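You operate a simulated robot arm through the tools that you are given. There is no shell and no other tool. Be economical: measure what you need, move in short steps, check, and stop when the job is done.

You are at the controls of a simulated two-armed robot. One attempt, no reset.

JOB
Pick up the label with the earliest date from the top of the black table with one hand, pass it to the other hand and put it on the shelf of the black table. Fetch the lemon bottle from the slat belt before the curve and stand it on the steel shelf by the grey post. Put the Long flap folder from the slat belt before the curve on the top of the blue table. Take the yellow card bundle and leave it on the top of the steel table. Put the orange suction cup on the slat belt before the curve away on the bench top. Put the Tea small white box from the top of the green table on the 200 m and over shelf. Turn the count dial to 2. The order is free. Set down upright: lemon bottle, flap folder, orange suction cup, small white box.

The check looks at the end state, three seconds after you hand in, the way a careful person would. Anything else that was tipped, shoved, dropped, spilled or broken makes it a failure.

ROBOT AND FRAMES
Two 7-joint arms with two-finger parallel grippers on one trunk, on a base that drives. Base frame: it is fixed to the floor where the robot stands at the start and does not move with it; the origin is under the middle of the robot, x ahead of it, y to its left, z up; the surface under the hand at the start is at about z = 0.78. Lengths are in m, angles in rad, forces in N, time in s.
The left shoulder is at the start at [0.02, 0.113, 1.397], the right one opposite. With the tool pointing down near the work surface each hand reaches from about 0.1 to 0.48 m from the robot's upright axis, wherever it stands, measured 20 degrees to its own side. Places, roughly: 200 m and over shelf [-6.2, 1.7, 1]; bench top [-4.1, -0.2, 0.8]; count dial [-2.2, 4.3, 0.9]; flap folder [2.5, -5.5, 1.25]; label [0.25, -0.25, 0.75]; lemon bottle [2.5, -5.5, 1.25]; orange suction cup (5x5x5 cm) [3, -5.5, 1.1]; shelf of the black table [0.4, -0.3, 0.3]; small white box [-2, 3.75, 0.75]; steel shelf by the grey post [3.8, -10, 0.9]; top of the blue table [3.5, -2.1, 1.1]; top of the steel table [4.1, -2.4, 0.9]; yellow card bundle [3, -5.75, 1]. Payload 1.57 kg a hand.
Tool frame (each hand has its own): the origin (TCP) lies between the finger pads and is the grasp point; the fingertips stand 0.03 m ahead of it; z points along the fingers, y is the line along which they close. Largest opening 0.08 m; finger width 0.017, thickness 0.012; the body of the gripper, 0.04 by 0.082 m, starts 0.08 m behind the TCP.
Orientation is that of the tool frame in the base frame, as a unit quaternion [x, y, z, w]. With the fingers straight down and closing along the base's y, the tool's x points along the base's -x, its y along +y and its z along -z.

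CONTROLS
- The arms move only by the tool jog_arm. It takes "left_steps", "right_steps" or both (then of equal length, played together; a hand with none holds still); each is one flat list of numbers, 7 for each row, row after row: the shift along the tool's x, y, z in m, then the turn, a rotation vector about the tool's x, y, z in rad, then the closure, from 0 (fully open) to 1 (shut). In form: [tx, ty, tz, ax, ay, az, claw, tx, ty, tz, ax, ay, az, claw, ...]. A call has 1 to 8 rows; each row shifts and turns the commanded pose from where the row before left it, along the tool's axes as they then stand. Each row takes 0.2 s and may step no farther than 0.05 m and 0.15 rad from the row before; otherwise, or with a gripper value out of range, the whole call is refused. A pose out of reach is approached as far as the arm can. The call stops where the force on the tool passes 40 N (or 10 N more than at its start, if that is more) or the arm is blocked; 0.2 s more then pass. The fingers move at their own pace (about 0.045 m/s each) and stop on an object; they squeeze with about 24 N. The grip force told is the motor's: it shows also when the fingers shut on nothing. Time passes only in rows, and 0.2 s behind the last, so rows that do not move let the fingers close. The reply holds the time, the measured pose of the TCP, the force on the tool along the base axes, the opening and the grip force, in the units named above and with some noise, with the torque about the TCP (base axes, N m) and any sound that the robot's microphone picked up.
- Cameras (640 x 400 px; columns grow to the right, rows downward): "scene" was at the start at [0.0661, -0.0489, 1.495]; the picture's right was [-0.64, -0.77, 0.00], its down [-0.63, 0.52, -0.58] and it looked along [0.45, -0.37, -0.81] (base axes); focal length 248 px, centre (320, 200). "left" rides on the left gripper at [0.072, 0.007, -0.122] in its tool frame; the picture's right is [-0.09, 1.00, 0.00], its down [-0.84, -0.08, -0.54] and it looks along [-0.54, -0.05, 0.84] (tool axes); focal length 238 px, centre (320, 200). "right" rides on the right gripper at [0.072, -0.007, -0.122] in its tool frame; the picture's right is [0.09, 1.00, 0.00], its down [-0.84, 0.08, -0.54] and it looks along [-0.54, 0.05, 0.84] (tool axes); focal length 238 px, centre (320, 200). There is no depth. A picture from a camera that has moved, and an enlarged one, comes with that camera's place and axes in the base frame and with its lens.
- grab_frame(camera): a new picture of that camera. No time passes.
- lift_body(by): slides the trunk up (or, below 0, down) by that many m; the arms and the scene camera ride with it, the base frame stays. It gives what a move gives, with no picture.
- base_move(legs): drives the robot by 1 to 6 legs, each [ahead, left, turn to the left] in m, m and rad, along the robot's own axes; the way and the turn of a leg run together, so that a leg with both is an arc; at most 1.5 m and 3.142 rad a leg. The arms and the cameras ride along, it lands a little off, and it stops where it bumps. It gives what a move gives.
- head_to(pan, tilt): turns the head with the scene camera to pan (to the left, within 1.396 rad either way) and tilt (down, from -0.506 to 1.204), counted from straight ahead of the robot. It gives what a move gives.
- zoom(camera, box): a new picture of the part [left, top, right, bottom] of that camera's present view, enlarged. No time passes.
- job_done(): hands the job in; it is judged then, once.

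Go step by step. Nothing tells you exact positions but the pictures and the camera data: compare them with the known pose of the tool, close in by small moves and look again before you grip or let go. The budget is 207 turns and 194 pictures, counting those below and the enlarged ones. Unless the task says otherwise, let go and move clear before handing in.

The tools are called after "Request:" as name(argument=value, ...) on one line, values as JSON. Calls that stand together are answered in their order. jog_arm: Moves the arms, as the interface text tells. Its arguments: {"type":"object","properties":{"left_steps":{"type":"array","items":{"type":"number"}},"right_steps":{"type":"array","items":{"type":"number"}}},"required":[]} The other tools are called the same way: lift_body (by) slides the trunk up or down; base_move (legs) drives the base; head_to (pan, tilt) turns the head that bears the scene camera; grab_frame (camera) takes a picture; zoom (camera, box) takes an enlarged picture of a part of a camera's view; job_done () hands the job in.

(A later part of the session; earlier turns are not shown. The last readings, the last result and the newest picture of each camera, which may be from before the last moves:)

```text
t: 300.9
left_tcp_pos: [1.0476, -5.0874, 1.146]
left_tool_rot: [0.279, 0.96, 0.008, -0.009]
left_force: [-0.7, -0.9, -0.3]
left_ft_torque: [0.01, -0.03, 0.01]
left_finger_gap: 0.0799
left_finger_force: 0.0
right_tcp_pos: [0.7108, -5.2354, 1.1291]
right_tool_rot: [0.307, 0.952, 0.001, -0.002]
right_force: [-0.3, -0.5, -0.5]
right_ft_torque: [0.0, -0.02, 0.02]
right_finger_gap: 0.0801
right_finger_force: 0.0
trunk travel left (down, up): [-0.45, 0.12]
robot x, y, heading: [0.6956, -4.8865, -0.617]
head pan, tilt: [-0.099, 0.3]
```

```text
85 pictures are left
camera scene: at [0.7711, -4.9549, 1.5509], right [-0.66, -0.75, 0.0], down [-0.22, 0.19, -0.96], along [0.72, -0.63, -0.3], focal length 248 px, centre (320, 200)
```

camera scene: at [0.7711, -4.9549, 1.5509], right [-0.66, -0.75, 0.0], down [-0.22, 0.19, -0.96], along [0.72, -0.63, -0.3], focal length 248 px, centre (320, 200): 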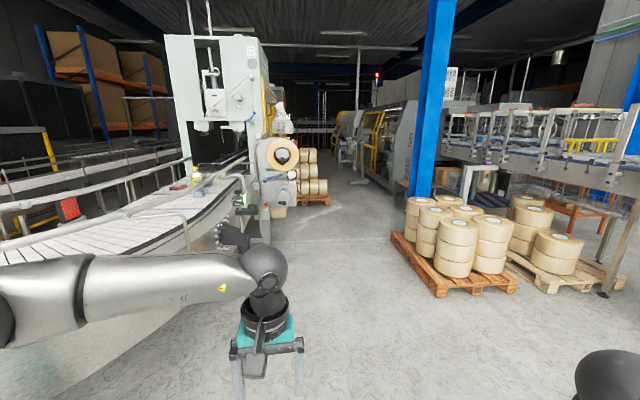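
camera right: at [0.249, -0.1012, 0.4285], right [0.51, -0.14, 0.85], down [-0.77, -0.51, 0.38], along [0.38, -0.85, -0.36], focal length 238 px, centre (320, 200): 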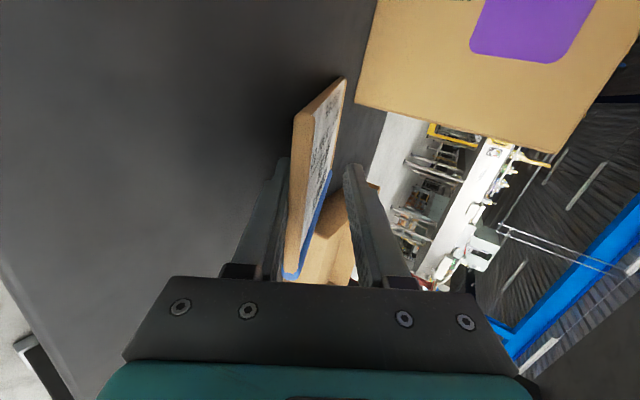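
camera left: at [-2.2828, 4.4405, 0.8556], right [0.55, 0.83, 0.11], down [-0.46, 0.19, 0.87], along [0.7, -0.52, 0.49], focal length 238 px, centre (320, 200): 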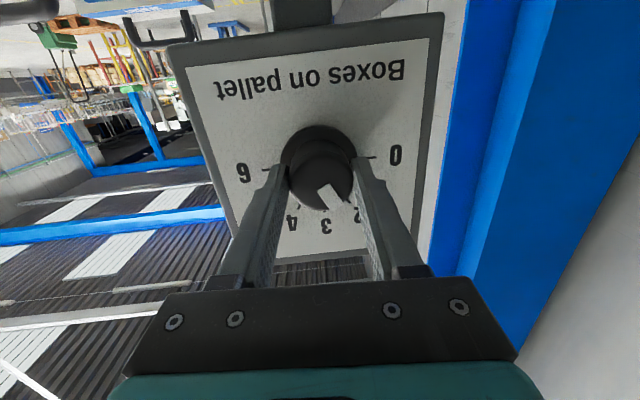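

Request:
zoom(camera="scene", box=[120, 140, 280, 260])

Request:
zoom(camera="scene", box=[0, 130, 130, 260])

```text
3.33 times, centred on (200, 200) of scene
camera zoom: at [0.7711, -4.9549, 1.5509], right [-0.66, -0.75, 0.0], down [-0.22, 0.19, -0.96], along [0.72, -0.63, -0.3], focal length 828 px, centre (720, 200)
```

zoom: 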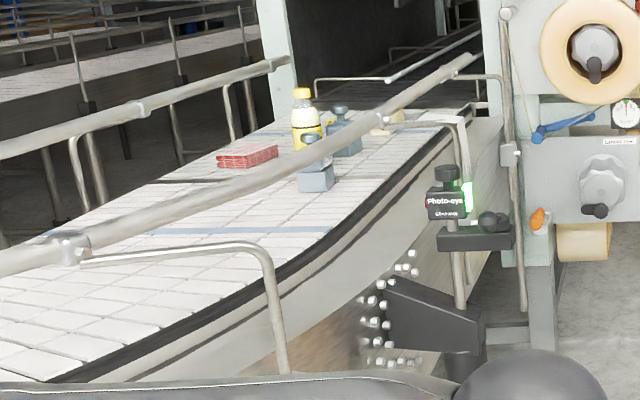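

```text
3.08 times, centred on (65, 195) of scene
camera zoom: at [0.7711, -4.9549, 1.5509], right [-0.66, -0.75, 0.0], down [-0.22, 0.19, -0.96], along [0.72, -0.63, -0.3], focal length 765 px, centre (1105, 215)
```

zoom: 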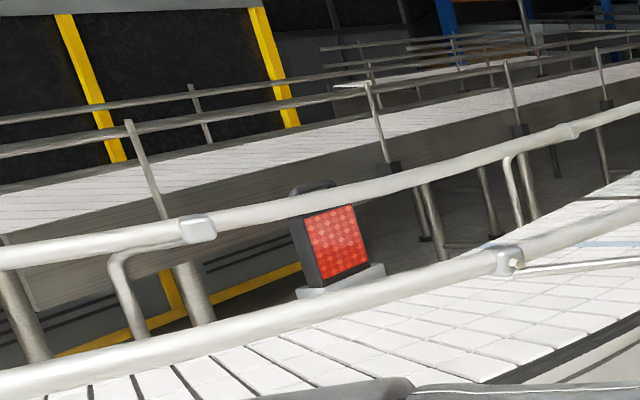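

A red folder-like item, the lemon bottle, and small grey-blue and cream items are on the belt near the photo-eye. I'll move in beside that section and face the belt.

Request:
base_move(legs=[[1.35, -0.28, 0], [0, 0, 1.5]])

Request:
head_to(pan=-0.6, tilt=0.5)

Request:
grab_frame(camera="scene")

```text
t: 311.4
left_tcp_pos: [1.8389, -5.536, 1.1434]
left_tool_rot: [-0.455, 0.89, 0.0, -0.013]
left_force: [-0.1, -0.3, 0.2]
left_ft_torque: [0.03, 0.0, 0.02]
left_finger_gap: 0.08
left_finger_force: 0.1
right_tcp_pos: [1.9679, -5.8814, 1.1293]
right_tool_rot: [-0.429, 0.903, 0.0, -0.002]
right_force: [0.2, -0.1, 0.2]
right_ft_torque: [0.01, -0.01, 0.02]
right_finger_gap: 0.0798
right_finger_force: 0.0
trunk travel left (down, up): [-0.45, 0.12]
robot x, y, heading: [1.6185, -5.8762, 0.893]
head pan, tilt: [-0.099, 0.3]
```

```text
t: 312.3
left_tcp_pos: [1.8389, -5.5375, 1.1447]
left_tool_rot: [-0.454, 0.891, -0.001, -0.013]
left_force: [-0.3, -0.3, -0.3]
left_ft_torque: [-0.01, 0.01, -0.04]
left_finger_gap: 0.08
left_finger_force: 0.0
right_tcp_pos: [1.969, -5.8802, 1.1292]
right_tool_rot: [-0.43, 0.903, 0.0, -0.002]
right_force: [-0.4, 0.1, -0.4]
right_ft_torque: [0.03, 0.02, 0.01]
right_finger_gap: 0.08
right_finger_force: 0.1
trunk travel left (down, up): [-0.45, 0.12]
robot x, y, heading: [1.6159, -5.8762, 0.894]
head pan, tilt: [-0.6, 0.499]
```

```text
82 pictures are left
camera scene: at [1.7109, -5.8473, 1.5325], right [0.29, -0.96, 0.0], down [-0.46, -0.14, -0.88], along [0.84, 0.25, -0.48], focal length 248 px, centre (320, 200)
```

scene: 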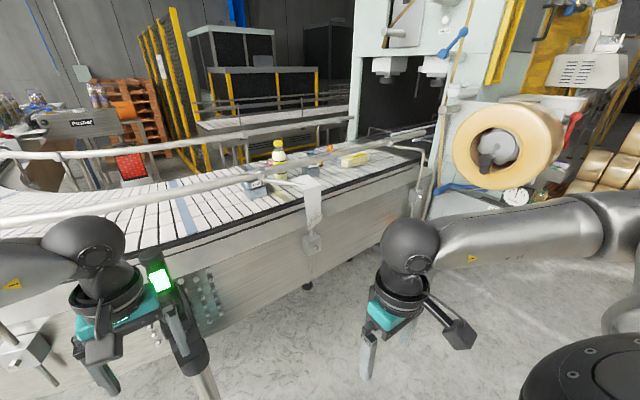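

Request:
zoom(camera="scene", box=[220, 120, 380, 220])

```text
4.00 times, centred on (300, 170) of scene
camera zoom: at [1.7109, -5.8473, 1.5325], right [0.29, -0.96, 0.0], down [-0.46, -0.14, -0.88], along [0.84, 0.25, -0.48], focal length 994 px, centre (400, 320)
```

zoom: 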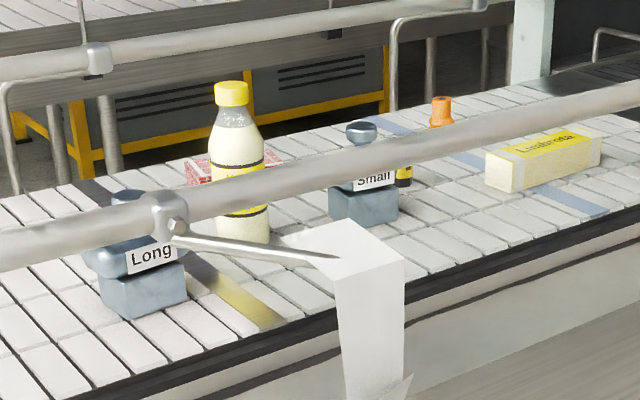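

I identified on the belt (z≈1.09): the Long folder at (2.43,-5.38), the bottle at (2.60,-5.41), the "Small" folder at (2.71,-5.50), the orange cup at about (2.95,-5.53) and the yellow bundle at (2.88,-5.68). A guard rail runs at z≈1.2, and the photo-eye is at (1.96,-5.44). I'll raise the trunk and hands, slide right, then approach.

Request:
lift_body(by=0.12)

Request:
jog_arm(left_steps=[0, 0, -0.04, 0, 0, 0, 0, 0, 0, -0.04, 0, 0, 0, 0, 0, 0, -0.03, 0, 0, 0, 0], right_steps=[0, 0, -0.04, 0, 0, 0, 0, 0, 0, -0.04, 0, 0, 0, 0, 0, 0, -0.03, 0, 0, 0, 0])

Request:
base_move(legs=[[0, -0.5, 0.046], [0.3, 0, 0]])

Request:
head_to(pan=0, tilt=0.75)

Request:
grab_frame(camera="scene")

```text
t: 313.8
left_tcp_pos: [1.8403, -5.5368, 1.2649]
left_tool_rot: [-0.455, 0.891, 0.0, -0.013]
left_force: [0.8, 0.7, 0.5]
left_ft_torque: [0.01, 0.03, -0.04]
left_finger_gap: 0.08
left_finger_force: 0.0
right_tcp_pos: [1.9677, -5.8813, 1.2494]
right_tool_rot: [-0.43, 0.903, 0.0, -0.002]
right_force: [0.3, 0.2, -0.2]
right_ft_torque: [-0.04, -0.03, -0.02]
right_finger_gap: 0.08
right_finger_force: 0.0
trunk travel left (down, up): [-0.57, 0.0]
robot x, y, heading: [1.616, -5.8785, 0.892]
head pan, tilt: [-0.6, 0.499]
```

```text
t: 314.6
left_tcp_pos: [1.8437, -5.5365, 1.3756]
left_tool_rot: [-0.455, 0.89, 0.0, -0.012]
left_force: [0.0, 0.4, -0.3]
left_ft_torque: [0.0, -0.01, 0.0]
left_finger_gap: 0.08
left_finger_force: 0.1
right_tcp_pos: [1.9735, -5.8791, 1.3562]
right_tool_rot: [-0.43, 0.903, 0.0, -0.001]
right_force: [0.0, 0.4, -0.4]
right_ft_torque: [-0.02, 0.03, -0.03]
right_finger_gap: 0.0796
right_finger_force: 0.0
right hand out of reach, approached as far as the arm can: row 1
trunk travel left (down, up): [-0.57, 0.0]
robot x, y, heading: [1.6151, -5.88, 0.894]
head pan, tilt: [-0.6, 0.499]
```

```text
t: 319.2
left_tcp_pos: [2.4005, -5.5839, 1.3746]
left_tool_rot: [-0.479, 0.878, -0.001, -0.012]
left_force: [0.0, 0.3, -0.2]
left_ft_torque: [-0.01, 0.02, -0.01]
left_finger_gap: 0.0801
left_finger_force: 0.1
right_tcp_pos: [2.5492, -5.92, 1.3564]
right_tool_rot: [-0.455, 0.891, 0.0, -0.002]
right_force: [-0.9, -0.3, 0.1]
right_ft_torque: [-0.03, 0.01, 0.0]
right_finger_gap: 0.0801
right_finger_force: 0.1
trunk travel left (down, up): [-0.57, 0.0]
robot x, y, heading: [2.1891, -5.9383, 0.948]
head pan, tilt: [-0.6, 0.499]
```

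```text
t: 320.2
left_tcp_pos: [2.3996, -5.5849, 1.3757]
left_tool_rot: [-0.479, 0.878, -0.001, -0.012]
left_force: [0.3, 0.6, -0.1]
left_ft_torque: [0.01, 0.01, 0.01]
left_finger_gap: 0.0798
left_finger_force: 0.1
right_tcp_pos: [2.5492, -5.9198, 1.3567]
right_tool_rot: [-0.455, 0.891, -0.001, -0.002]
right_force: [0.4, -0.4, 0.8]
right_ft_torque: [-0.03, -0.01, 0.02]
right_finger_gap: 0.0801
right_finger_force: 0.0
trunk travel left (down, up): [-0.57, 0.0]
robot x, y, heading: [2.1936, -5.9363, 0.947]
head pan, tilt: [0.0, 0.75]
```

```text
80 pictures are left
camera scene: at [2.2485, -5.8667, 1.6305], right [0.81, -0.58, 0.0], down [-0.4, -0.55, -0.73], along [0.43, 0.59, -0.68], focal length 248 px, centre (320, 200)
```

scene: 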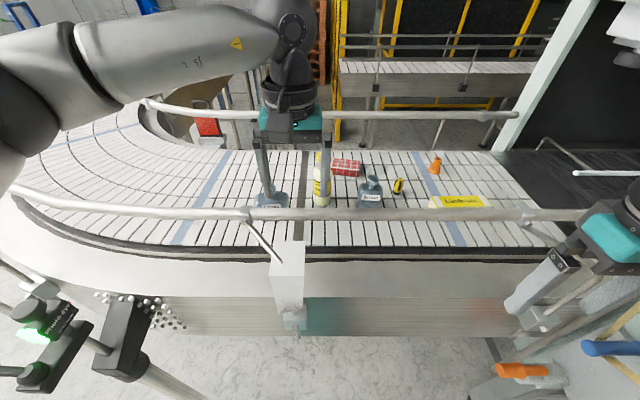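

I have a clear view of all items. I'll move forward 0.2 and right 0.06, then check the Long folder with the left hand camera.

Request:
base_move(legs=[[0.19, -0.06, 0]])

Request:
grab_frame(camera="left")

Request:
grab_frame(camera="scene")

```text
t: 321.8
left_tcp_pos: [2.561, -5.4672, 1.3749]
left_tool_rot: [-0.478, 0.878, -0.001, -0.013]
left_force: [-0.1, 0.6, -0.4]
left_ft_torque: [-0.01, 0.04, -0.03]
left_finger_gap: 0.08
left_finger_force: 0.1
right_tcp_pos: [2.7088, -5.8037, 1.3551]
right_tool_rot: [-0.453, 0.892, 0.0, -0.002]
right_force: [-0.5, -0.1, 0.5]
right_ft_torque: [0.0, 0.0, 0.01]
right_finger_gap: 0.0799
right_finger_force: 0.0
trunk travel left (down, up): [-0.57, 0.0]
robot x, y, heading: [2.3524, -5.822, 0.95]
head pan, tilt: [0.0, 0.75]
```

```text
79 pictures are left
camera left: at [2.5187, -5.5217, 1.4985], right [-0.79, 0.62, 0.01], down [0.53, 0.67, 0.52], along [0.32, 0.41, -0.85], focal length 238 px, centre (320, 200)
```

left: 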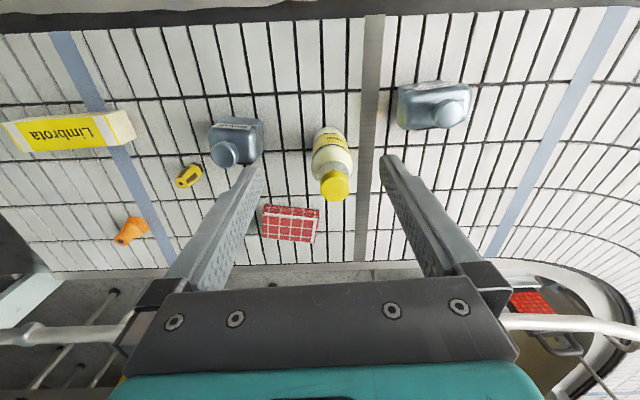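

```text
78 pictures are left
camera scene: at [2.4078, -5.7479, 1.6305], right [0.81, -0.59, 0.0], down [-0.4, -0.55, -0.73], along [0.43, 0.59, -0.68], focal length 248 px, centre (320, 200)
```

scene: 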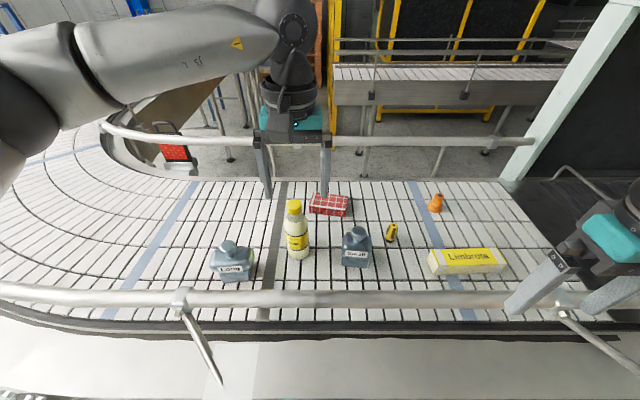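

The Long folder's knob top is at (2.437,-5.384,1.21). I'll move the left hand over it and partly down.

Request:
jog_arm(left_steps=[-0.001, 0.0495, 0, 0, 0, 0, 0, -0.001, 0.0495, 0, 0, 0, 0, 0, 0, 0.0495, 0, 0, 0, 0, 0, 0, 0, 0.04, 0, 0, 0, 0, 0, 0, 0.04, 0, 0, 0, 0, 0, 0, 0.02, 0, 0, 0, 0])

Request:
grab_frame(camera="left")

```text
t: 323.2
left_tcp_pos: [2.434, -5.3873, 1.2741]
left_tool_rot: [-0.478, 0.878, -0.001, -0.013]
left_force: [-0.1, -0.5, -0.4]
left_ft_torque: [0.04, 0.01, 0.0]
left_finger_gap: 0.0798
left_finger_force: 0.0
right_tcp_pos: [2.7081, -5.8023, 1.3559]
right_tool_rot: [-0.453, 0.892, 0.001, -0.002]
right_force: [-0.4, 0.0, -0.1]
right_ft_torque: [-0.03, 0.01, -0.02]
right_finger_gap: 0.0801
right_finger_force: 0.1
trunk travel left (down, up): [-0.57, 0.0]
robot x, y, heading: [2.3546, -5.8235, 0.945]
head pan, tilt: [0.0, 0.75]
```

```text
77 pictures are left
camera left: at [2.3913, -5.4421, 1.3981], right [-0.79, 0.62, 0.01], down [0.53, 0.67, 0.52], along [0.32, 0.41, -0.85], focal length 238 px, centre (320, 200)
```

left: 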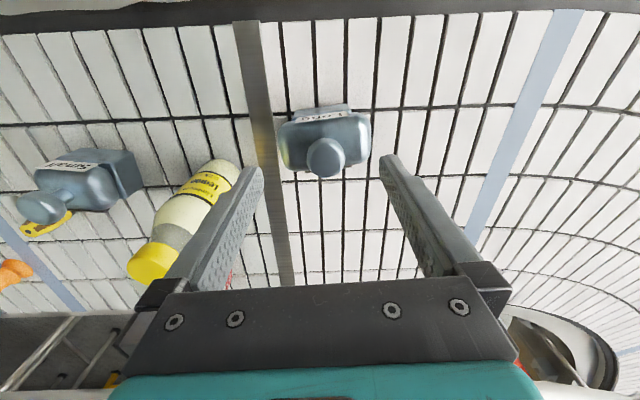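

Request:
jog_arm(left_steps=[-0.004, 0.005, 0.035, 0, 0, 0, 0, 0, 0, 0.035, 0, 0, 0, 0, 0, 0, 0, 0, 0, 0, 1, 0, 0, 0, 0, 0, 0, 1, 0, 0, 0, 0, 0, 0, 1, 0, 0, 0, 0, 0, 0, 1, 0, 0, 0, 0, 0, 0, 1])

Request:
zoom(camera="scene", box=[150, 170, 310, 300])

```text
t: 324.8
left_tcp_pos: [2.4297, -5.3822, 1.2077]
left_tool_rot: [-0.478, 0.878, -0.001, -0.013]
left_force: [0.7, 0.1, 0.3]
left_ft_torque: [0.04, -0.06, -0.02]
left_finger_gap: 0.0333
left_finger_force: 23.7
right_tcp_pos: [2.7083, -5.801, 1.3571]
right_tool_rot: [-0.453, 0.892, 0.0, -0.001]
right_force: [-0.1, 0.8, 0.3]
right_ft_torque: [-0.02, 0.0, 0.03]
right_finger_gap: 0.0799
right_finger_force: 0.1
trunk travel left (down, up): [-0.57, 0.0]
robot x, y, heading: [2.3499, -5.8198, 0.947]
head pan, tilt: [0.0, 0.75]
```

```text
3.08 times, centred on (230, 235) of scene
camera zoom: at [2.4077, -5.7481, 1.6305], right [0.81, -0.59, 0.0], down [-0.4, -0.55, -0.73], along [0.43, 0.59, -0.68], focal length 765 px, centre (597, 92)
```

zoom: 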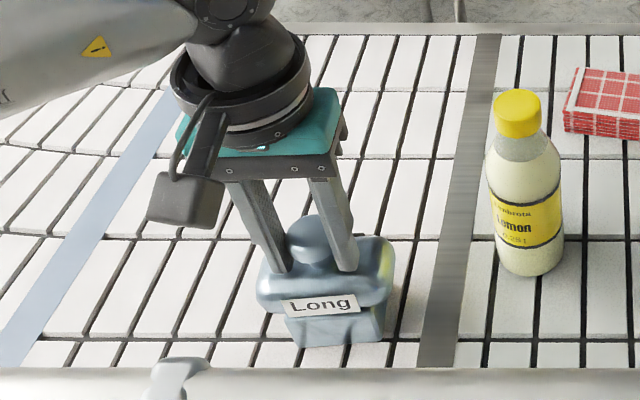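

The folder is held by its knob. I'll lift it and draw it back toward the robot.

Request:
jog_arm(left_steps=[0, 0, -0.02, 0, 0, 0, 1, 0, 0, -0.045, 0, 0, 0, 1, 0, 0, -0.045, 0, 0, 0, 1, 0, 0, -0.045, 0, 0, 0, 1, 0.045, 0, 0, 0, 0, 0, 1, 0.045, 0, 0, 0, 0, 0, 1, 0.03, 0, 0, 0, 0, 0, 1])

Request:
jog_arm(right_steps=[0, 0, 0, 0, 0, 0.15, 0, 0, 0, 0, 0, 0, 0.15, 0, 0, 0, 0, 0, 0, 0.15, 0, 0, 0, 0, 0, 0, 0.15, 0, 0, 0, 0, 0, 0, 0.15, 0, 0, 0, 0, 0, 0, 0.15, 0, 0, 0, 0, 0, 0, 0.15, 0, 0, 0, 0, 0, 0, 0.15, 0])

Request:
base_move(legs=[[0, -0.2, 0]])

Request:
grab_frame(camera="scene")

Request:
grab_frame(camera="right")

```text
t: 326.4
left_tcp_pos: [2.3699, -5.4787, 1.3633]
left_tool_rot: [-0.478, 0.878, -0.001, -0.012]
left_force: [0.2, 0.3, -4.1]
left_ft_torque: [-0.05, -0.02, 0.02]
left_finger_gap: 0.0333
left_finger_force: 24.2
right_tcp_pos: [2.7069, -5.8029, 1.3567]
right_tool_rot: [-0.453, 0.892, 0.0, -0.003]
right_force: [0.2, -0.5, -0.5]
right_ft_torque: [0.02, -0.02, 0.0]
right_finger_gap: 0.0799
right_finger_force: 0.1
trunk travel left (down, up): [-0.57, 0.0]
robot x, y, heading: [2.3514, -5.8243, 0.941]
head pan, tilt: [0.0, 0.75]
```

```text
t: 328.2
left_tcp_pos: [2.3705, -5.478, 1.3631]
left_tool_rot: [-0.478, 0.878, -0.001, -0.012]
left_force: [-0.2, 0.8, -3.7]
left_ft_torque: [-0.02, 0.03, -0.01]
left_finger_gap: 0.0334
left_finger_force: 24.3
right_tcp_pos: [2.7072, -5.8027, 1.3566]
right_tool_rot: [0.131, 0.991, -0.001, -0.002]
right_force: [0.2, 0.6, -0.2]
right_ft_torque: [0.01, 0.0, 0.0]
right_finger_gap: 0.08
right_finger_force: 0.0
trunk travel left (down, up): [-0.57, 0.0]
robot x, y, heading: [2.3539, -5.8204, 0.948]
head pan, tilt: [0.0, 0.75]
```

```text
t: 329.6
left_tcp_pos: [2.4903, -5.571, 1.3621]
left_tool_rot: [-0.477, 0.879, -0.001, -0.009]
left_force: [-0.4, 0.1, -3.7]
left_ft_torque: [-0.03, 0.03, -0.02]
left_finger_gap: 0.0332
left_finger_force: 23.9
right_tcp_pos: [2.8177, -5.8982, 1.3534]
right_tool_rot: [0.116, 0.993, -0.008, -0.006]
right_force: [-0.2, 0.5, 0.4]
right_ft_torque: [0.0, 0.02, -0.01]
right_finger_gap: 0.0803
right_finger_force: 0.0
trunk travel left (down, up): [-0.57, 0.0]
robot x, y, heading: [2.4754, -5.9092, 0.946]
head pan, tilt: [0.0, 0.75]
stopped in leg 1: the robot was blocked; the commanded pose is now the measured one
```

```text
75 pictures are left
camera scene: at [2.5244, -5.8412, 1.631], right [0.81, -0.59, 0.0], down [-0.4, -0.55, -0.73], along [0.43, 0.59, -0.68], focal length 248 px, centre (320, 200)
```

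scene: 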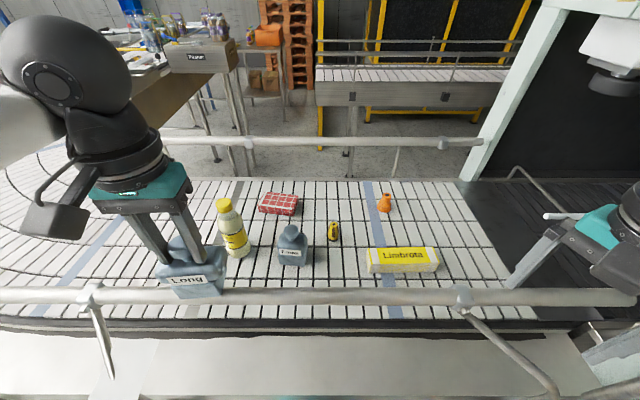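

```text
74 pictures are left
camera right: at [2.7475, -5.8861, 1.4756], right [0.14, 0.99, -0.02], down [0.84, -0.11, 0.53], along [0.52, -0.09, -0.85], focal length 238 px, centre (320, 200)
```

right: 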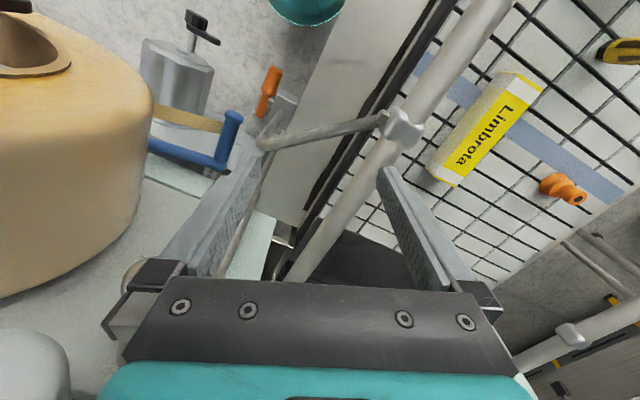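

The right elbow touched the tape machine, but the bundle is now within the right hand's reach (fwd 0.43, lat −0.2). I'll ease the base left, finish the yaw, and move over it.

Request:
base_move(legs=[[0, 0.025, 0]])

Request:
jog_arm(right_steps=[0, 0, 0, 0, 0, 0.13, 0, 0, 0, 0, 0, 0, 0.13, 0, 0, 0, 0, 0, 0, 0.13, 0, 0.0107, 0.0433, 0, 0, 0, 0, 0, 0.0107, 0.0433, 0, 0, 0, 0, 0, 0.0107, 0.0433, 0, 0, 0, 0, 0, 0.0107, 0.0433, 0, 0, 0, 0, 0, 0.0107, 0.0433, 0, 0, 0, 0, 0])

Request:
grab_frame(camera="right")

```text
t: 330.4
left_tcp_pos: [2.4798, -5.5553, 1.3631]
left_tool_rot: [-0.477, 0.879, -0.001, -0.013]
left_force: [0.2, -0.2, -4.0]
left_ft_torque: [-0.04, 0.03, 0.02]
left_finger_gap: 0.033
left_finger_force: 24.0
right_tcp_pos: [2.8074, -5.8811, 1.3508]
right_tool_rot: [0.118, 0.993, -0.008, -0.01]
right_force: [-0.6, -0.2, -0.4]
right_ft_torque: [-0.01, -0.01, 0.0]
right_finger_gap: 0.08
right_finger_force: 0.2
trunk travel left (down, up): [-0.57, 0.0]
robot x, y, heading: [2.4568, -5.8966, 0.943]
head pan, tilt: [0.0, 0.75]
```

```text
t: 331.6
left_tcp_pos: [2.4708, -5.5858, 1.3693]
left_tool_rot: [-0.473, 0.881, 0.008, -0.005]
left_force: [0.2, 0.7, -3.8]
left_ft_torque: [-0.05, 0.01, -0.01]
left_finger_gap: 0.0327
left_finger_force: 24.6
right_tcp_pos: [2.8564, -5.9091, 1.3749]
right_tool_rot: [0.379, 0.923, -0.007, 0.073]
right_force: [0.1, -0.3, 0.7]
right_ft_torque: [-0.01, 0.01, 0.03]
right_finger_gap: 0.0799
right_finger_force: 0.0
trunk travel left (down, up): [-0.57, 0.0]
robot x, y, heading: [2.4589, -5.9012, 0.932]
head pan, tilt: [0.0, 0.75]
stopped in row 5 (right hand): the arm was blocked; the commanded pose is now the measured one
```

```text
73 pictures are left
camera right: at [2.786, -5.8549, 1.4857], right [0.63, 0.77, 0.03], down [0.57, -0.49, 0.66], along [0.52, -0.4, -0.75], focal length 238 px, centre (320, 200)
```

right: 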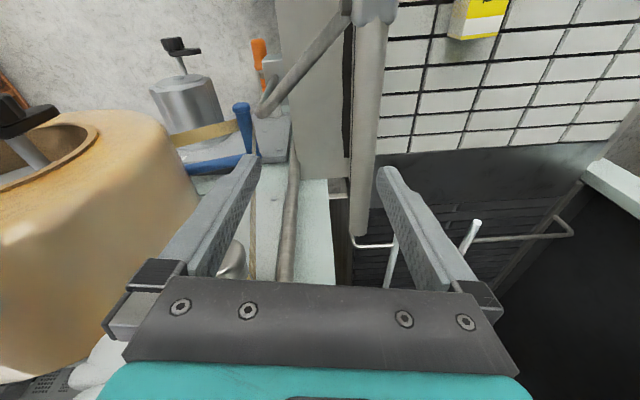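

The right arm is against the tape machine. I'll shift left to free it, and pull the left hand back further before turning the robot a bit right for a better angle.

Request:
base_move(legs=[[0, 0.14, 0]])

Request:
jog_arm(left_steps=[0.03, 0, -0.02, 0, 0, 0, 1, 0.03, 0, -0.02, 0, 0, 0, 1, 0.02, 0, 0, 0, 0, 0, 1], right_steps=[0, -0.02, -0.01, 0, 0, 0, 0, 0, -0.02, 0, 0, 0, 0, 0, 0, 0, 0, 0, 0, 0, 0])

Request:
base_move(legs=[[0, 0, -0.31]])

Request:
grab_frame(camera="scene")

```text
t: 332.9
left_tcp_pos: [2.3654, -5.4728, 1.3616]
left_tool_rot: [-0.477, 0.879, -0.003, -0.012]
left_force: [-0.5, 2.4, -4.8]
left_ft_torque: [-0.09, -0.04, 0.0]
left_finger_gap: 0.033
left_finger_force: 24.1
right_tcp_pos: [2.7506, -5.7875, 1.372]
right_tool_rot: [0.372, 0.926, -0.019, 0.066]
right_force: [-0.1, 1.2, -0.3]
right_ft_torque: [-0.14, -0.08, -0.02]
right_finger_gap: 0.08
right_finger_force: 0.0
trunk travel left (down, up): [-0.57, 0.0]
robot x, y, heading: [2.3504, -5.8244, 0.942]
head pan, tilt: [0.0, 0.75]
```

```text
t: 333.7
left_tcp_pos: [2.3325, -5.5377, 1.4095]
left_tool_rot: [-0.476, 0.879, 0.001, -0.013]
left_force: [0.1, -0.5, -4.3]
left_ft_torque: [0.02, -0.02, -0.02]
left_finger_gap: 0.0328
left_finger_force: 24.4
left hand out of reach, approached as far as the arm can: row 3
right_tcp_pos: [2.7262, -5.8217, 1.3788]
right_tool_rot: [0.371, 0.926, -0.016, 0.065]
right_force: [0.3, 0.0, 0.0]
right_ft_torque: [0.0, -0.02, -0.01]
right_finger_gap: 0.0799
right_finger_force: 0.0
trunk travel left (down, up): [-0.57, 0.0]
robot x, y, heading: [2.3479, -5.8182, 0.935]
head pan, tilt: [0.0, 0.75]
```

```text
t: 335.0
left_tcp_pos: [2.4179, -5.5449, 1.4092]
left_tool_rot: [-0.338, 0.941, 0.003, -0.013]
left_force: [-0.3, -0.5, -4.0]
left_ft_torque: [-0.01, -0.02, 0.02]
left_finger_gap: 0.0332
left_finger_force: 24.1
right_tcp_pos: [2.7082, -5.9337, 1.3779]
right_tool_rot: [0.507, 0.859, -0.026, 0.062]
right_force: [-0.5, 0.3, -0.7]
right_ft_torque: [0.01, 0.0, 0.03]
right_finger_gap: 0.0798
right_finger_force: 0.1
trunk travel left (down, up): [-0.57, 0.0]
robot x, y, heading: [2.352, -5.8202, 0.638]
head pan, tilt: [0.0, 0.75]
```

```text
72 pictures are left
camera scene: at [2.4244, -5.768, 1.6305], right [0.59, -0.8, 0.0], down [-0.55, -0.4, -0.73], along [0.59, 0.43, -0.68], focal length 248 px, centre (320, 200)
```

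scene: 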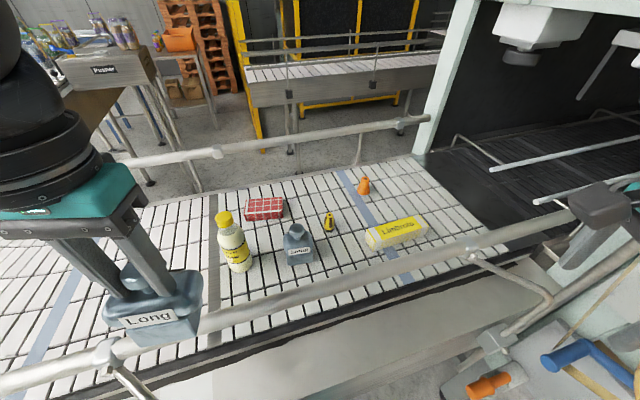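

Nothing was disturbed. The bundle is at (2.885,-5.686). I'll square the right hand (closing across the bundle) and start moving over it.

Request:
jog_arm(right_steps=[0, 0, 0, -0.003, 0.034, -0.109, 0, 0, 0, 0, -0.003, 0.034, -0.109, 0, 0, 0, 0, -0.003, 0.034, -0.109, 0, 0, 0, 0, -0.003, 0.034, -0.109, 0, 0, 0.045, 0, 0, 0, 0, 0, 0, 0.045, 0, 0, 0, 0, 0, 0, 0.045, 0, 0, 0, 0, 0, 0, 0.045, 0, 0, 0, 0, 0])

Request:
jog_arm(right_steps=[0, 0.045, 0.01, 0, 0, 0, 0, 0, 0.045, 0.02, 0, 0, 0, 0, 0, 0.03, 0.03, 0, 0, 0, 0])

Request:
grab_frame(camera="right")

```text
t: 336.8
left_tcp_pos: [2.4188, -5.5432, 1.4082]
left_tool_rot: [-0.336, 0.942, 0.001, -0.013]
left_force: [0.7, 0.1, -4.5]
left_ft_torque: [0.05, 0.02, 0.03]
left_finger_gap: 0.0329
left_finger_force: 24.0
right_tcp_pos: [2.816, -5.7846, 1.3775]
right_tool_rot: [0.31, 0.951, -0.001, 0.0]
right_force: [1.2, 1.4, 0.4]
right_ft_torque: [-0.01, 0.0, -0.02]
right_finger_gap: 0.08
right_finger_force: 0.0
trunk travel left (down, up): [-0.57, 0.0]
robot x, y, heading: [2.3516, -5.8188, 0.638]
head pan, tilt: [0.0, 0.75]
```

```text
t: 337.6
left_tcp_pos: [2.4185, -5.5432, 1.4105]
left_tool_rot: [-0.337, 0.942, 0.001, -0.013]
left_force: [-0.3, -0.1, -4.8]
left_ft_torque: [-0.06, -0.02, -0.02]
left_finger_gap: 0.0329
left_finger_force: 24.6
right_tcp_pos: [2.889, -5.6907, 1.3171]
right_tool_rot: [0.31, 0.951, 0.0, 0.001]
right_force: [0.4, 0.4, -0.1]
right_ft_torque: [-0.04, -0.01, -0.02]
right_finger_gap: 0.0801
right_finger_force: 0.0
trunk travel left (down, up): [-0.57, 0.0]
robot x, y, heading: [2.353, -5.8211, 0.631]
head pan, tilt: [0.0, 0.75]
```

```text
71 pictures are left
camera right: at [2.825, -5.6531, 1.44], right [0.51, 0.86, 0.0], down [0.72, -0.43, 0.54], along [0.47, -0.28, -0.84], focal length 238 px, centre (320, 200)
```

right: 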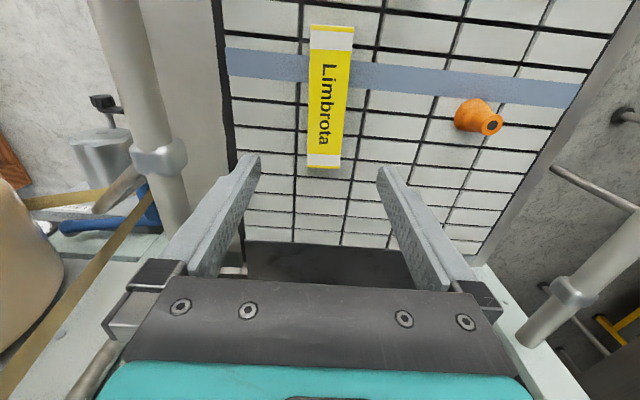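

Nicely aligned. I'll correct by 1.5 cm and descend to the belt level.

Request:
jog_arm(right_steps=[0.0147, 0.0066, 0.04, 0, 0, 0, 0, 0, 0, 0.045, 0, 0, 0, 0, 0, 0, 0.045, 0, 0, 0, 0, 0, 0, 0.045, 0, 0, 0, 0])

Request:
grab_frame(camera="right")

```text
t: 338.6
left_tcp_pos: [2.4189, -5.5444, 1.41]
left_tool_rot: [-0.337, 0.941, 0.002, -0.014]
left_force: [-0.5, 0.5, -3.4]
left_ft_torque: [-0.04, -0.02, -0.03]
left_finger_gap: 0.033
left_finger_force: 24.3
right_tcp_pos: [2.877, -5.6768, 1.1429]
right_tool_rot: [0.31, 0.951, 0.001, 0.0]
right_force: [-1.1, 0.1, -0.6]
right_ft_torque: [0.0, 0.01, 0.04]
right_finger_gap: 0.0799
right_finger_force: 0.1
trunk travel left (down, up): [-0.57, 0.0]
robot x, y, heading: [2.3456, -5.8213, 0.638]
head pan, tilt: [0.0, 0.75]
```

```text
70 pictures are left
camera right: at [2.8146, -5.6387, 1.2649], right [0.51, 0.86, 0.0], down [0.72, -0.43, 0.54], along [0.46, -0.28, -0.84], focal length 238 px, centre (320, 200)
```

right: 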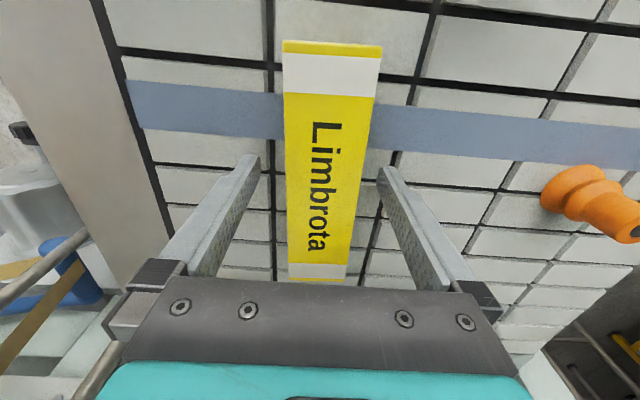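

Request:
jog_arm(right_steps=[0, 0, 0.014, 0, 0, 0, 0, 0, 0, 0, 0, 0, 0, 1, 0, 0, 0, 0, 0, 0, 1, 0, 0, 0, 0, 0, 0, 1, 0, 0, 0, 0, 0, 0, 1, 0, 0, -0.03, 0, 0, 0, 1, 0, 0, -0.045, 0, 0, 0, 1])

Request:
grab_frame(camera="right")

```text
t: 340.2
left_tcp_pos: [2.4182, -5.5452, 1.4091]
left_tool_rot: [-0.337, 0.941, 0.002, -0.013]
left_force: [0.0, -0.5, -3.7]
left_ft_torque: [0.02, 0.02, -0.02]
left_finger_gap: 0.0329
left_finger_force: 23.8
right_tcp_pos: [2.8764, -5.6789, 1.205]
right_tool_rot: [0.311, 0.95, 0.0, -0.001]
right_force: [-0.5, 0.3, -2.0]
right_ft_torque: [-0.02, 0.04, 0.0]
right_finger_gap: 0.0453
right_finger_force: 23.7
trunk travel left (down, up): [-0.57, 0.0]
robot x, y, heading: [2.3478, -5.8215, 0.639]
head pan, tilt: [0.0, 0.75]
```

```text
69 pictures are left
camera right: at [2.8138, -5.6421, 1.3261], right [0.51, 0.86, 0.0], down [0.72, -0.43, 0.54], along [0.46, -0.28, -0.84], focal length 238 px, centre (320, 200)
```

right: 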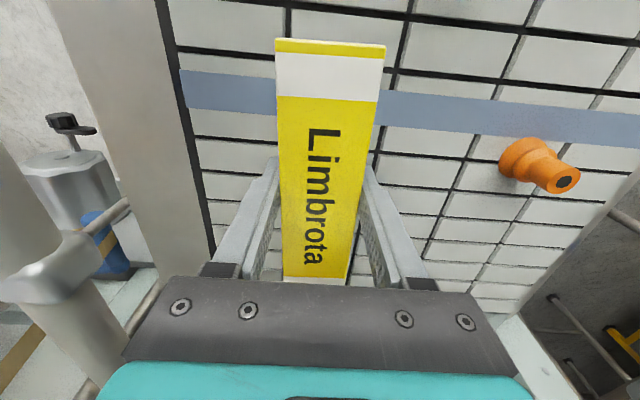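

Both items are held. I'll raise and retract the right hand, back away from the belt, and drive around toward the blue and steel tables.

Request:
jog_arm(right_steps=[0, 0, -0.045, 0, 0, 0, 1, 0, 0, -0.045, 0, 0, 0, 1, 0, 0, -0.045, 0, 0, 0, 1, 0, -0.045, -0.015, 0, 0, 0, 1, 0, -0.045, 0, 0, 0, 0, 1, 0, -0.045, 0, 0, 0, 0, 1, 0, -0.045, 0, 0, 0, 0, 1])

Request:
base_move(legs=[[-0.8, 0, 0], [0, 0, 1.66], [1.0, 0, 0], [1.0, 0, 0], [0, 0, -1.3]])

Request:
head_to(pan=0, tilt=0.3)

Request:
grab_frame(camera="scene")

```text
t: 341.8
left_tcp_pos: [2.4174, -5.547, 1.4096]
left_tool_rot: [-0.337, 0.941, 0.001, -0.013]
left_force: [-0.3, -1.0, -4.3]
left_ft_torque: [-0.01, 0.03, 0.0]
left_finger_gap: 0.0329
left_finger_force: 24.0
right_tcp_pos: [2.7708, -5.8256, 1.3567]
right_tool_rot: [0.311, 0.95, 0.001, -0.001]
right_force: [0.3, -0.4, -1.1]
right_ft_torque: [0.05, -0.03, 0.03]
right_finger_gap: 0.0445
right_finger_force: 23.7
trunk travel left (down, up): [-0.57, 0.0]
robot x, y, heading: [2.3499, -5.8205, 0.638]
head pan, tilt: [0.0, 0.75]
```

```text
t: 362.9
left_tcp_pos: [0.2828, -4.5853, 1.4098]
left_tool_rot: [-0.524, 0.851, -0.001, -0.013]
left_force: [-0.3, -1.0, -3.3]
left_ft_torque: [0.0, 0.02, 0.0]
left_finger_gap: 0.0328
left_finger_force: 23.8
right_tcp_pos: [0.7185, -4.6972, 1.356]
right_tool_rot: [0.107, 0.994, 0.0, -0.001]
right_force: [0.0, 0.0, -1.9]
right_ft_torque: [-0.01, 0.01, -0.01]
right_finger_gap: 0.0448
right_finger_force: 24.0
trunk travel left (down, up): [-0.57, 0.0]
robot x, y, heading: [0.3308, -4.8693, 1.051]
head pan, tilt: [0.0, 0.75]
```

```text
t: 363.8
left_tcp_pos: [0.283, -4.5849, 1.4096]
left_tool_rot: [-0.524, 0.852, -0.001, -0.014]
left_force: [0.1, 0.2, -4.7]
left_ft_torque: [-0.02, 0.02, 0.01]
left_finger_gap: 0.0329
left_finger_force: 24.4
right_tcp_pos: [0.7181, -4.6975, 1.3564]
right_tool_rot: [0.108, 0.994, 0.0, -0.001]
right_force: [-1.0, 0.8, -1.6]
right_ft_torque: [0.03, -0.03, 0.03]
right_finger_gap: 0.0446
right_finger_force: 23.8
trunk travel left (down, up): [-0.57, 0.0]
robot x, y, heading: [0.3306, -4.8643, 1.056]
head pan, tilt: [0.0, 0.3]
```

```text
68 pictures are left
camera scene: at [0.3825, -4.7785, 1.6708], right [0.87, -0.5, 0.0], down [-0.15, -0.26, -0.95], along [0.47, 0.83, -0.3], focal length 248 px, centre (320, 200)
```

scene: 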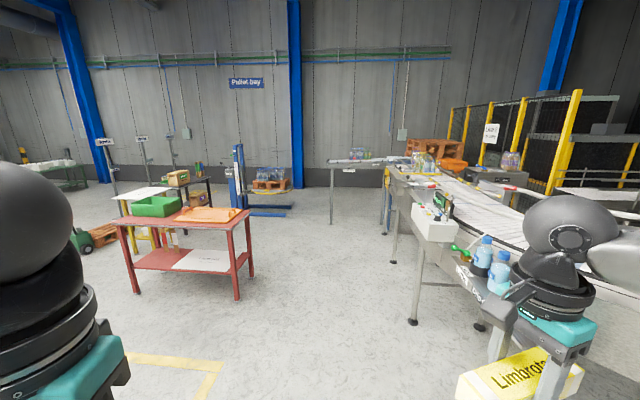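

Request:
zoom(camera="scene", box=[310, 120, 490, 240])

```text
3.33 times, centred on (400, 180) of scene
camera zoom: at [0.3825, -4.7785, 1.6708], right [0.87, -0.5, 0.0], down [-0.15, -0.26, -0.95], along [0.47, 0.83, -0.3], focal length 828 px, centre (53, 267)
```

zoom: 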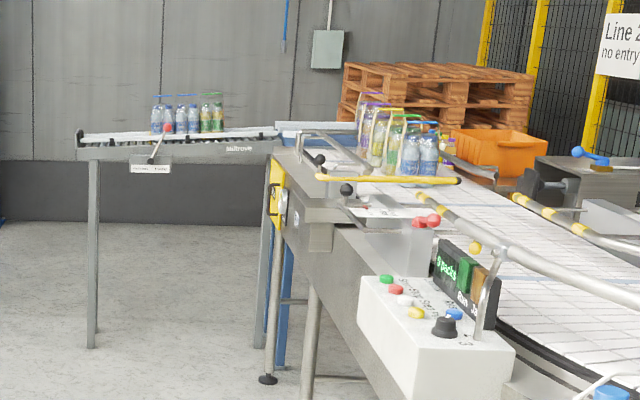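

The blue transfer table sits between the infeed conveyor and the belt's drive end, near (3.3–3.6,-2.1). I'll drive up the aisle and face it.

Request:
base_move(legs=[[1.05, 0, 0], [1.05, 0, 0], [0.95, 0, 0], [0, 0, -1.2]])

Request:
head_to(pan=0, tilt=0.4)

Request:
grab_frame(camera="scene")

```text
t: 381.6
left_tcp_pos: [2.0811, -2.1176, 1.4101]
left_tool_rot: [0.058, 0.998, 0.007, -0.012]
left_force: [-0.5, 0.3, -4.5]
left_ft_torque: [-0.02, 0.01, -0.03]
left_finger_gap: 0.033
left_finger_force: 24.3
right_tcp_pos: [2.1286, -2.5649, 1.3564]
right_tool_rot: [0.657, 0.754, 0.0, 0.0]
right_force: [-0.2, 0.0, -1.8]
right_ft_torque: [0.03, 0.01, -0.01]
right_finger_gap: 0.0447
right_finger_force: 24.1
trunk travel left (down, up): [-0.57, 0.0]
robot x, y, heading: [1.8361, -2.259, -0.168]
head pan, tilt: [0.0, 0.3]
```

```text
t: 382.3
left_tcp_pos: [2.0817, -2.1182, 1.4087]
left_tool_rot: [0.056, 0.998, 0.007, -0.012]
left_force: [0.3, -0.3, -4.4]
left_ft_torque: [0.03, 0.01, -0.01]
left_finger_gap: 0.0329
left_finger_force: 24.3
right_tcp_pos: [2.1284, -2.566, 1.3567]
right_tool_rot: [0.657, 0.754, 0.001, 0.0]
right_force: [0.5, 0.4, -2.1]
right_ft_torque: [0.03, 0.0, -0.01]
right_finger_gap: 0.045
right_finger_force: 24.0
trunk travel left (down, up): [-0.57, 0.0]
robot x, y, heading: [1.8371, -2.2586, -0.166]
head pan, tilt: [0.0, 0.4]
```

```text
66 pictures are left
camera scene: at [1.9372, -2.28, 1.6616], right [-0.17, -0.99, 0.0], down [-0.38, 0.06, -0.92], along [0.91, -0.15, -0.39], focal length 248 px, centre (320, 200)
```

scene: 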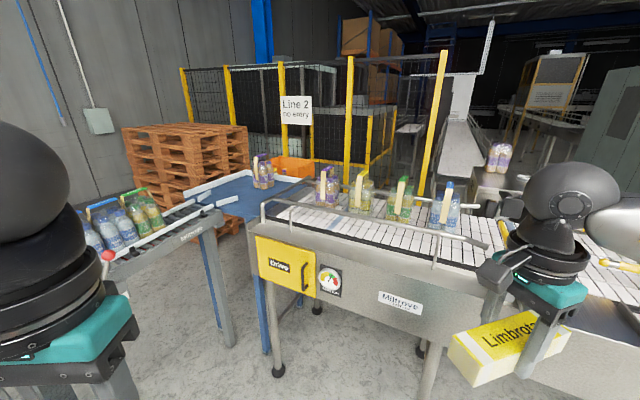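

Request:
zoom(camera="scene", box=[170, 130, 350, 250])

```text
3.33 times, centred on (260, 190) of scene
camera zoom: at [1.9372, -2.28, 1.6616], right [-0.17, -0.99, 0.0], down [-0.38, 0.06, -0.92], along [0.91, -0.15, -0.39], focal length 828 px, centre (520, 233)
```

zoom: 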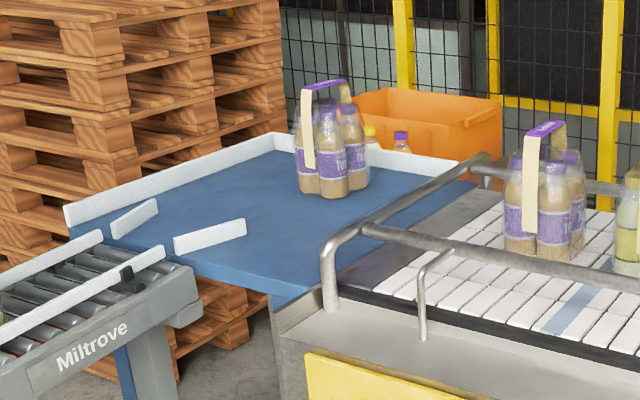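

The blue table's near edge lies at the gap between the infeed and the drive end. I'll tuck the right hand in and creep into the corner so the left hand can reach.

Request:
jog_arm(right_steps=[0, -0.045, 0, 0, 0, 0, 1, 0, -0.045, 0, 0, 0, 0, 1])

Request:
base_move(legs=[[0, 0, -0.314], [0.55, 0.6, 0]])

Request:
head_to(pan=0.35, tilt=0.6)

Request:
grab_frame(camera="scene")

```text
t: 382.9
left_tcp_pos: [2.0806, -2.1186, 1.4096]
left_tool_rot: [0.057, 0.998, 0.007, -0.011]
left_force: [-0.6, 0.2, -4.0]
left_ft_torque: [-0.02, -0.02, 0.0]
left_finger_gap: 0.0328
left_finger_force: 24.3
right_tcp_pos: [2.0363, -2.5789, 1.3569]
right_tool_rot: [0.656, 0.755, 0.002, -0.001]
right_force: [0.9, 0.2, -0.9]
right_ft_torque: [0.0, -0.05, -0.01]
right_finger_gap: 0.0449
right_finger_force: 24.1
trunk travel left (down, up): [-0.57, 0.0]
robot x, y, heading: [1.8307, -2.2637, -0.167]
head pan, tilt: [0.0, 0.4]
```

```text
t: 388.3
left_tcp_pos: [2.8999, -1.9375, 1.4086]
left_tool_rot: [0.22, 0.976, 0.009, -0.011]
left_force: [-0.3, -0.8, -3.9]
left_ft_torque: [-0.03, 0.02, 0.05]
left_finger_gap: 0.0328
left_finger_force: 24.0
right_tcp_pos: [2.7095, -2.3599, 1.3561]
right_tool_rot: [0.771, 0.637, 0.001, -0.001]
right_force: [-0.1, -0.7, -2.3]
right_ft_torque: [0.02, 0.02, 0.01]
right_finger_gap: 0.0448
right_finger_force: 23.9
trunk travel left (down, up): [-0.57, 0.0]
robot x, y, heading: [2.6202, -1.9928, -0.495]
head pan, tilt: [0.0, 0.4]
```

```text
t: 389.1
left_tcp_pos: [2.8991, -1.9369, 1.4102]
left_tool_rot: [0.22, 0.975, 0.009, -0.011]
left_force: [0.5, -0.3, -3.1]
left_ft_torque: [0.02, 0.03, 0.0]
left_finger_gap: 0.0329
left_finger_force: 23.9
right_tcp_pos: [2.71, -2.3604, 1.3553]
right_tool_rot: [0.771, 0.637, 0.001, 0.0]
right_force: [0.6, 0.0, -2.9]
right_ft_torque: [-0.01, 0.0, 0.0]
right_finger_gap: 0.0448
right_finger_force: 24.1
trunk travel left (down, up): [-0.57, 0.0]
robot x, y, heading: [2.6177, -1.9913, -0.495]
head pan, tilt: [0.351, 0.6]
```

```text
64 pictures are left
camera scene: at [2.716, -2.0126, 1.6434], right [-0.14, -0.99, 0.0], down [-0.56, 0.08, -0.83], along [0.82, -0.12, -0.56], focal length 248 px, centre (320, 200)
```

scene: 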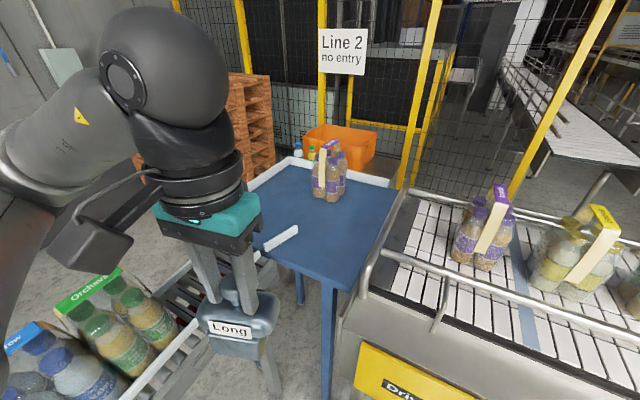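

The free area on the blue table near (3.32,-2.06) is clear. I'll creep in 0.13 m, extend the left hand over it, and look.

Request:
base_move(legs=[[0.13, 0.05, 0]])

Request:
jog_arm(left_steps=[-0.045, 0.005, 0, 0, 0, 0, 1, -0.045, 0.005, 0, 0, 0, 0, 1, -0.045, 0.005, 0, 0, 0, 0, 1, -0.045, 0.005, 0, 0, 0, 0, 1, -0.045, 0.005, 0.02, 0, 0, 0, 1, -0.04, 0.005, 0.03, 0, 0, 0, 1, -0.03, 0.005, 0.03, 0, 0, 0, 1])

Request:
grab_frame(camera="scene")

```text
t: 390.4
left_tcp_pos: [3.035, -1.9546, 1.4097]
left_tool_rot: [0.219, 0.976, 0.009, -0.011]
left_force: [0.0, -0.4, -4.1]
left_ft_torque: [0.0, 0.0, 0.02]
left_finger_gap: 0.0329
left_finger_force: 24.6
right_tcp_pos: [2.846, -2.3785, 1.3549]
right_tool_rot: [0.77, 0.637, 0.001, 0.0]
right_force: [-0.2, -0.7, -1.6]
right_ft_torque: [0.01, 0.0, -0.01]
right_finger_gap: 0.0448
right_finger_force: 24.1
trunk travel left (down, up): [-0.57, 0.0]
robot x, y, heading: [2.7604, -2.0109, -0.496]
head pan, tilt: [0.351, 0.6]
```

```text
refused: row 6 steps farther than a row can; nothing moved
```

```text
63 pictures are left
camera scene: at [2.8534, -2.0304, 1.6434], right [-0.14, -0.99, 0.0], down [-0.56, 0.08, -0.83], along [0.82, -0.12, -0.56], focal length 248 px, centre (320, 200)
```

scene: 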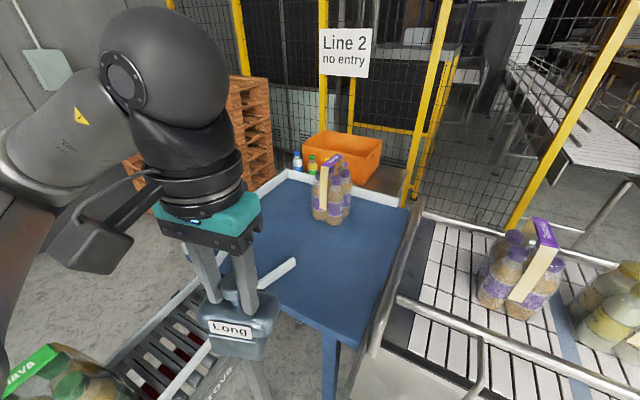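

Request:
jog_arm(left_steps=[-0.045, -0.002, 0, 0, 0, 0, 1, -0.045, -0.002, 0, 0, 0, 0, 1, -0.045, -0.002, 0, 0, 0, 0, 1, -0.045, -0.002, 0, 0, 0, 0, 1, -0.045, -0.002, 0, 0, 0, 0, 1, -0.045, -0.001, 0.01, 0, 0, 0, 1, -0.043, 0, 0.02, 0, 0, 0, 1])

Request:
jog_arm(left_steps=[0, 0, 0.045, 0, 0, 0, 1, 0, 0, 0.045, 0, 0, 0, 1, 0, 0, 0.03, 0, 0, 0, 1])

Request:
grab_frame(camera="scene")

```text
t: 392.0
left_tcp_pos: [3.3151, -2.0995, 1.3697]
left_tool_rot: [0.22, 0.975, 0.01, -0.01]
left_force: [-0.4, -0.9, -4.5]
left_ft_torque: [0.04, 0.0, -0.01]
left_finger_gap: 0.0329
left_finger_force: 24.3
right_tcp_pos: [2.8478, -2.38, 1.356]
right_tool_rot: [0.77, 0.638, 0.0, -0.001]
right_force: [-0.3, -0.7, -1.7]
right_ft_torque: [0.03, -0.01, -0.01]
right_finger_gap: 0.0446
right_finger_force: 23.8
trunk travel left (down, up): [-0.57, 0.0]
robot x, y, heading: [2.7552, -2.01, -0.496]
head pan, tilt: [0.351, 0.6]
```

```text
t: 392.8
left_tcp_pos: [3.3114, -2.094, 1.2519]
left_tool_rot: [0.219, 0.976, 0.009, -0.011]
left_force: [0.3, -0.3, -4.1]
left_ft_torque: [0.03, 0.01, 0.03]
left_finger_gap: 0.0328
left_finger_force: 24.1
right_tcp_pos: [2.8475, -2.3765, 1.3557]
right_tool_rot: [0.77, 0.638, 0.0, -0.001]
right_force: [-0.5, 0.0, -1.2]
right_ft_torque: [0.03, -0.02, 0.02]
right_finger_gap: 0.045
right_finger_force: 23.8
trunk travel left (down, up): [-0.57, 0.0]
robot x, y, heading: [2.7572, -2.0107, -0.492]
head pan, tilt: [0.351, 0.6]
```

```text
62 pictures are left
camera scene: at [2.8536, -2.0302, 1.6433], right [-0.14, -0.99, 0.0], down [-0.56, 0.08, -0.82], along [0.82, -0.12, -0.57], focal length 248 px, centre (320, 200)
```

scene: 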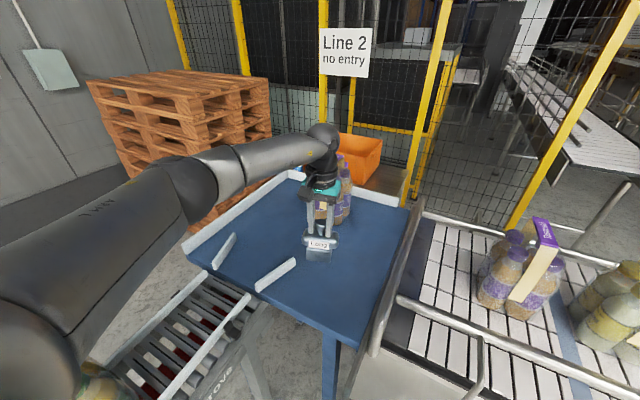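

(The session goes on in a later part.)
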